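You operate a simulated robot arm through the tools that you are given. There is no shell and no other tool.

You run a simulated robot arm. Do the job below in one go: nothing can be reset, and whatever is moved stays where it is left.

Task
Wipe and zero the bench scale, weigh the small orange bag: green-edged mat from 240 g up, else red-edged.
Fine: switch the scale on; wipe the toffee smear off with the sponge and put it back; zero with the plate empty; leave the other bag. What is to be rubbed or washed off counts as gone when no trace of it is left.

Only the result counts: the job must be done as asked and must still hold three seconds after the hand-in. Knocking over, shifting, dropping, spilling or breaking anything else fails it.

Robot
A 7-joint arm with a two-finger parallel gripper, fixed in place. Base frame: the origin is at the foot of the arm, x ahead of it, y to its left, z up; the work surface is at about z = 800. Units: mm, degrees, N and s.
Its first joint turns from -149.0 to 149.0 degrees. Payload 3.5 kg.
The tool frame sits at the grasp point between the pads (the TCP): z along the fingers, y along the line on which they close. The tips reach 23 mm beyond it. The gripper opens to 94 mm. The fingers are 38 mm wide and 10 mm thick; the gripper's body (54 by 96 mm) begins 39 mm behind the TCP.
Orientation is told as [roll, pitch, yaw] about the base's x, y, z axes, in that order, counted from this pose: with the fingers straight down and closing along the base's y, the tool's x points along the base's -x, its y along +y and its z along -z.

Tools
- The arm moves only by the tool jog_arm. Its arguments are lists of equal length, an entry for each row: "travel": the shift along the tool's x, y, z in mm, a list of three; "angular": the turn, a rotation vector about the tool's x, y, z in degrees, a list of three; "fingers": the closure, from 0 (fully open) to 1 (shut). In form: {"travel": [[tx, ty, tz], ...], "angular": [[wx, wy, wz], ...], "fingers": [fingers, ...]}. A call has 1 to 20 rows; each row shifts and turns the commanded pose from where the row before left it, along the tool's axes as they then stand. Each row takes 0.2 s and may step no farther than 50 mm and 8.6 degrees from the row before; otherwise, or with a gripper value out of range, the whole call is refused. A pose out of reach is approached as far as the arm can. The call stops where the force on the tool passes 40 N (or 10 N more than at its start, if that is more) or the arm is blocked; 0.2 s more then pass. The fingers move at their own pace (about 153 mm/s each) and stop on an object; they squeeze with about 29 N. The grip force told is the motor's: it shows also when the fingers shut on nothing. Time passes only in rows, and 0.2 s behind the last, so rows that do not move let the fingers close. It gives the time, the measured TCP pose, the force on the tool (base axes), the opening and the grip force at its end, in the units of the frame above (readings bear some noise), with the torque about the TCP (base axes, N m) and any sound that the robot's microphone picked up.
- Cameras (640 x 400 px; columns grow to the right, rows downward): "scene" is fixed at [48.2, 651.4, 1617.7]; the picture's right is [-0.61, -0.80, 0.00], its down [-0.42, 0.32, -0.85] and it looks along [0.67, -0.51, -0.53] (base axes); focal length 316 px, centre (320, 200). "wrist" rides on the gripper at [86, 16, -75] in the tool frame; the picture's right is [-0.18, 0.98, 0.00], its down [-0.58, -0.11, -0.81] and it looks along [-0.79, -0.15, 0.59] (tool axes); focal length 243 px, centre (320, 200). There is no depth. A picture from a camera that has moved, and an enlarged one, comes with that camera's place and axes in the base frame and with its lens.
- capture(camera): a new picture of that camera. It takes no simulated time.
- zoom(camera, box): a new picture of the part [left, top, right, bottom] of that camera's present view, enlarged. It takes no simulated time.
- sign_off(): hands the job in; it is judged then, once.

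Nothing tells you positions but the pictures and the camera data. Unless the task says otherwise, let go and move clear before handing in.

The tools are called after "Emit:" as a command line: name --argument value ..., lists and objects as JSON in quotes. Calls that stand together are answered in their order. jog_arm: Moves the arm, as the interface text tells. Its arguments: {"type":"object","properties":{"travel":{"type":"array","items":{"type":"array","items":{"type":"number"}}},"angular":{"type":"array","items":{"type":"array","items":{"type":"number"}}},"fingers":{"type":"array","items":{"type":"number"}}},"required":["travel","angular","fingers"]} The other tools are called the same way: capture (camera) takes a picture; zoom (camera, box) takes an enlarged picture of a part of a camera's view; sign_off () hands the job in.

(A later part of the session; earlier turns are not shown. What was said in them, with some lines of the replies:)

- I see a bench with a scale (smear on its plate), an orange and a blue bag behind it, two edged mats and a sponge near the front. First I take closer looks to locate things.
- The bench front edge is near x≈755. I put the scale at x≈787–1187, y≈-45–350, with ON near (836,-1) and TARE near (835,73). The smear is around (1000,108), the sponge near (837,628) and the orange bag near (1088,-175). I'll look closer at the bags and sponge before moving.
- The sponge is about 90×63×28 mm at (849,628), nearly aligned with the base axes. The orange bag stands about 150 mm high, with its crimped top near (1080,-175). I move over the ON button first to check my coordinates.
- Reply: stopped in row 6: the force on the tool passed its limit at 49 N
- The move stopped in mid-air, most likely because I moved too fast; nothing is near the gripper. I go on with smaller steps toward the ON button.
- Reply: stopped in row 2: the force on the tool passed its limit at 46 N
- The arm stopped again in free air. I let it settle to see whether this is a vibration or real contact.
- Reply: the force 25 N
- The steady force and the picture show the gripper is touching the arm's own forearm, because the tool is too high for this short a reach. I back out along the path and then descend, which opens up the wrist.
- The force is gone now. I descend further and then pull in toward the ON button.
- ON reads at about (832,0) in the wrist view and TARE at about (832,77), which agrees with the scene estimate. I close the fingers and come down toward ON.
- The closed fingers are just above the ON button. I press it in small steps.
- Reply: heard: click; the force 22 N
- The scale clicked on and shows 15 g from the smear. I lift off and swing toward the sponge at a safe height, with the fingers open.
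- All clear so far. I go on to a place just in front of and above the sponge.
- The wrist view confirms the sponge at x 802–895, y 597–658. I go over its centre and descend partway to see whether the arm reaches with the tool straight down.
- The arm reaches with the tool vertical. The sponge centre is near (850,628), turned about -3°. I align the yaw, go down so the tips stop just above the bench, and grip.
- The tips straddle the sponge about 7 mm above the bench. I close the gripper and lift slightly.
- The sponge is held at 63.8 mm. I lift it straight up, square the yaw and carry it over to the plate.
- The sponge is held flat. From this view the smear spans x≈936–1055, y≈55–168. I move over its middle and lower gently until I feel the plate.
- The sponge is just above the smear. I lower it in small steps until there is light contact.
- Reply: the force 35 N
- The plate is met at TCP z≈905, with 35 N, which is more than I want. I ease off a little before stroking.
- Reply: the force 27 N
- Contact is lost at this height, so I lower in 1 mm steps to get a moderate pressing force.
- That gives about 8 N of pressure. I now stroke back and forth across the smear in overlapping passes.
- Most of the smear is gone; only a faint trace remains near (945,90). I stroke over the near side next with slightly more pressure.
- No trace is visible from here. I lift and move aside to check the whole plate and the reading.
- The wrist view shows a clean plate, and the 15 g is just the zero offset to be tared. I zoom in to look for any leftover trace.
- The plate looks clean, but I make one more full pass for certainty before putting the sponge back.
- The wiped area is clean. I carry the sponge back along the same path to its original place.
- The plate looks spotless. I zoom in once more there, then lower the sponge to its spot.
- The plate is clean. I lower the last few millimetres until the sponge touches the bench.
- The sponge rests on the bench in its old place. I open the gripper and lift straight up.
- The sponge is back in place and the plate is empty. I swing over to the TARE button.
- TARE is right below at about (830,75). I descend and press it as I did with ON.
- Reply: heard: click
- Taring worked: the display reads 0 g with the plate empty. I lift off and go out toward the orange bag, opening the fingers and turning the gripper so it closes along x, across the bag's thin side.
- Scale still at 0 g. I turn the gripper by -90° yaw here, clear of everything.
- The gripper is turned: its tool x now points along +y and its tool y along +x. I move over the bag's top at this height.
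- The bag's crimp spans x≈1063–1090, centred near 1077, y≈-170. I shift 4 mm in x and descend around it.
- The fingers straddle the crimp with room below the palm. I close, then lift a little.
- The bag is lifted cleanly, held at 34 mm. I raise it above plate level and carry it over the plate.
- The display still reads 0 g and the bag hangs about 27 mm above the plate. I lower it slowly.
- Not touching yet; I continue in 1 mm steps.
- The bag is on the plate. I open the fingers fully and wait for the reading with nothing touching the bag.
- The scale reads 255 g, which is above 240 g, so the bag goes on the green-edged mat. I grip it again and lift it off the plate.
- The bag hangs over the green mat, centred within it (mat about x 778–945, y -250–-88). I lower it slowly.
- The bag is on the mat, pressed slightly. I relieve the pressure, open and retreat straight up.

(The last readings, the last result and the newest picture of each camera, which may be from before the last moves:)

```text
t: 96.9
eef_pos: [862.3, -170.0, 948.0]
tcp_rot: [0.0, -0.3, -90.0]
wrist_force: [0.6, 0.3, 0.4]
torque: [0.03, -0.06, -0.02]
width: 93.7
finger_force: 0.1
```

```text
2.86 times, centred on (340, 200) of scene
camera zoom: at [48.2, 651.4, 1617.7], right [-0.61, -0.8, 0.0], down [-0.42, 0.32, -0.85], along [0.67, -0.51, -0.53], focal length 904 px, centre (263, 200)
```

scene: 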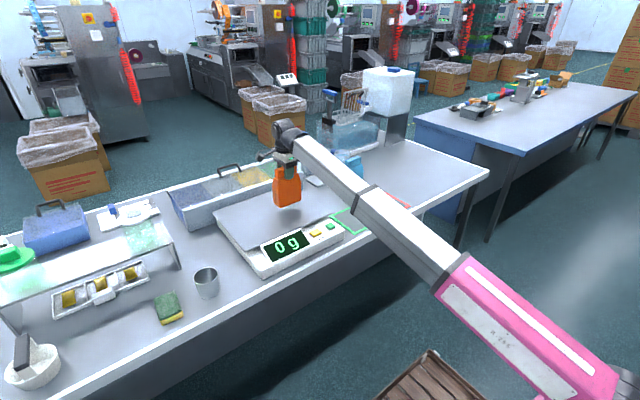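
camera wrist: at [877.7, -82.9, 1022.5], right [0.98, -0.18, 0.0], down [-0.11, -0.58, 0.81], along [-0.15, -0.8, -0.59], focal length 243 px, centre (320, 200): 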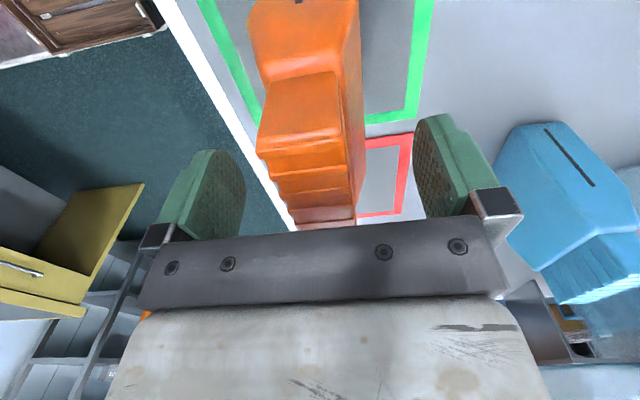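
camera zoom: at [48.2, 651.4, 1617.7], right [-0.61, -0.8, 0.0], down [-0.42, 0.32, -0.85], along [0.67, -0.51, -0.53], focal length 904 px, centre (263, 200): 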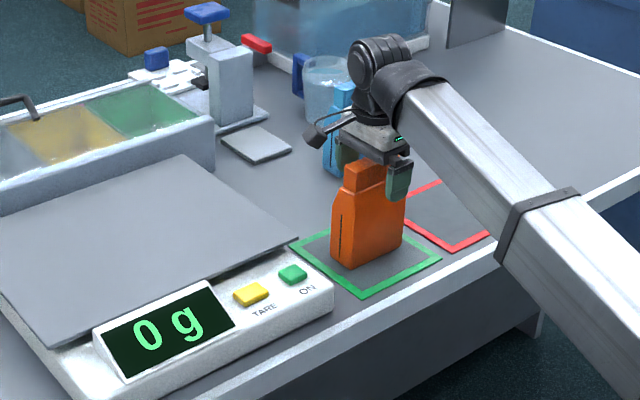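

The bag stands upright inside the green edge and the scale reads 0 g. I lift straight up and then move outward, clear of the bag.

Emit:
jog_arm --travel '[[0, 0, -8], [0, 0, -12], [0, 0, -12], [0, 0, -12], [0, 0, -10], [0, 0, 0]]' --angular '[[0, 0, 0], [0, 0, 0], [0, 0, 0], [0, 0, 0], [0, 0, 0], [0, 0, 0]]' --fingers '[0, 0, 0, 0, 0, 0]'

Emit:
zoom --camera "scene" --box '[260, 110, 420, 270]'

```text
t: 98.3
eef_pos: [862.5, -170.5, 1001.3]
tcp_rot: [0.0, -0.3, -90.0]
wrist_force: [1.0, 0.5, -0.2]
torque: [0.02, 0.0, 0.0]
width: 93.9
finger_force: 0.0
```

```text
2.50 times, centred on (340, 190) of scene
camera zoom: at [48.2, 651.4, 1617.7], right [-0.61, -0.8, 0.0], down [-0.42, 0.32, -0.85], along [0.67, -0.51, -0.53], focal length 791 px, centre (270, 225)
```

zoom: 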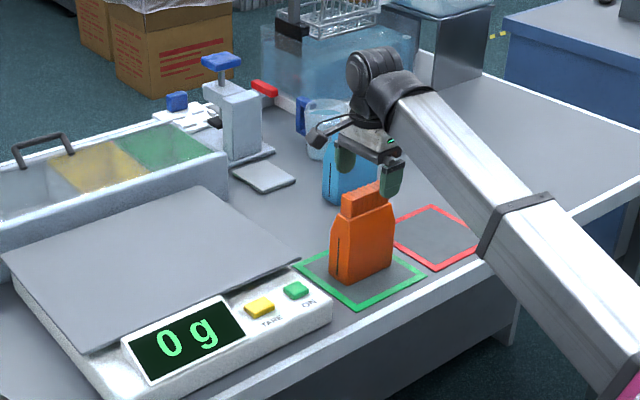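

Emit:
jog_arm --travel '[[0, 5, -10], [0, 15, -8], [0, 20, -6], [0, 20, -4], [0, 20, -2], [0, 20, 0], [0, 20, 0], [0, 15, 0], [0, 0, 0]]' --angular '[[0, 0, 0], [0, 0, 0], [0, 0, 0], [0, 0, 0], [0, 0, 0], [0, 0, 0], [0, 0, 0], [0, 0, 0], [0, 0, 0]]' --fingers '[0, 0, 0, 0, 0, 0, 0, 0, 0]'

Emit:
capture --camera "scene"

Emit:
zoom --camera "scene" --box '[260, 110, 420, 270]'

Emit:
zoom --camera "scene" --box '[130, 240, 260, 340]'

Emit:
zoom --camera "scene" --box '[210, 180, 330, 260]'

```text
t: 100.3
eef_pos: [998.0, -169.5, 1033.0]
tcp_rot: [-0.1, -0.3, -90.0]
wrist_force: [-0.6, -0.1, 0.4]
torque: [-0.01, -0.01, -0.02]
width: 94.1
finger_force: 0.1
```

```text
taken
```

scene: 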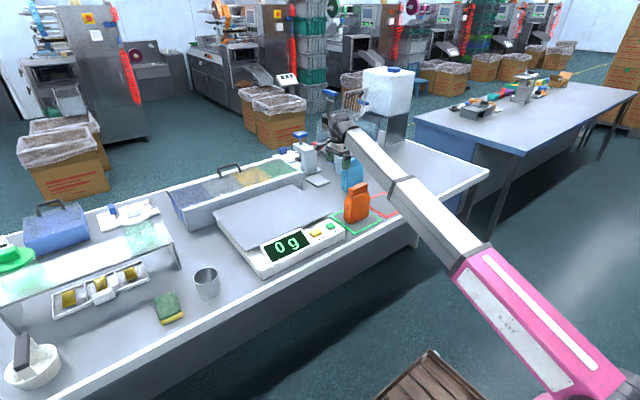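

```text
2.50 times, centred on (340, 190) of scene
camera zoom: at [48.2, 651.4, 1617.7], right [-0.61, -0.8, 0.0], down [-0.42, 0.32, -0.85], along [0.67, -0.51, -0.53], focal length 791 px, centre (270, 225)
```

zoom: 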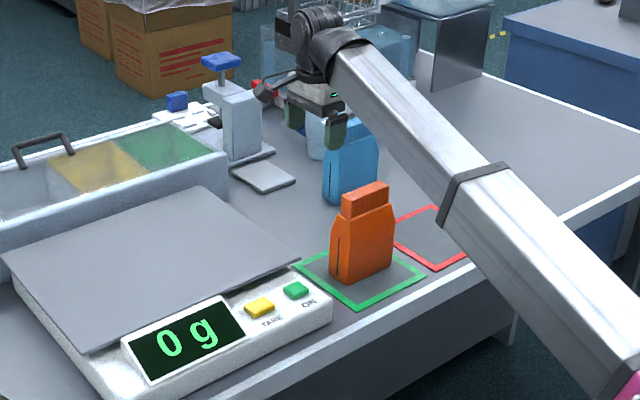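

```text
4.00 times, centred on (195, 290) of scene
camera zoom: at [48.2, 651.4, 1617.7], right [-0.61, -0.8, 0.0], down [-0.42, 0.32, -0.85], along [0.67, -0.51, -0.53], focal length 1266 px, centre (820, -160)
```

zoom: 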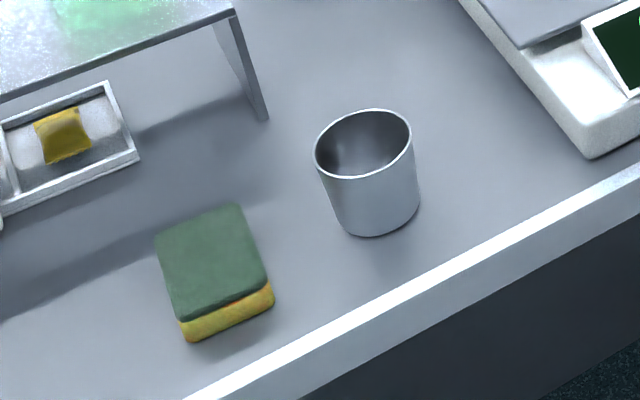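

```text
5.00 times, centred on (270, 220) of scene
camera zoom: at [48.2, 651.4, 1617.7], right [-0.61, -0.8, 0.0], down [-0.42, 0.32, -0.85], along [0.67, -0.51, -0.53], focal length 1582 px, centre (570, 100)
```

zoom: 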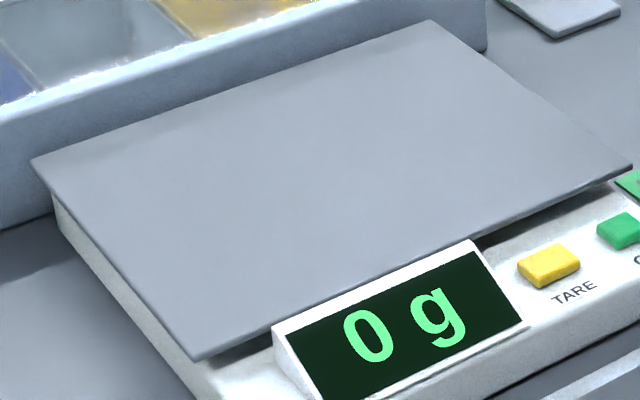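

Everything is in place:
- The plate is clean and the scale is on, reading 0 g.
- The sponge is back where it was.
- The 255 g orange bag stands inside the green-edged mat.
- The blue bag and everything else look unmoved, and the arm is clear.

I hand the job in.

Emit:
sign_off

```text
The job is handed in.
```

The orange bag weighs 255 g, so it is standing on the green-edged mat. The job is handed in; I don't have the judge's result.

- **Scale:** it is switched on and was zeroed with the plate empty. It read 0 g again once the bag was off.
- **Smear:** it is wiped off, with no trace visible in close-ups from either camera.
- **Sponge:** it is back where it was, to within a few millimetres.
- **Other bag:** the blue bag was left alone, and nothing else on the bench looks moved.

Early on, the arm stopped twice in mid-air because the gripper touched the arm's own forearm. It hit nothing on the bench, and the arm finished clear of everything.
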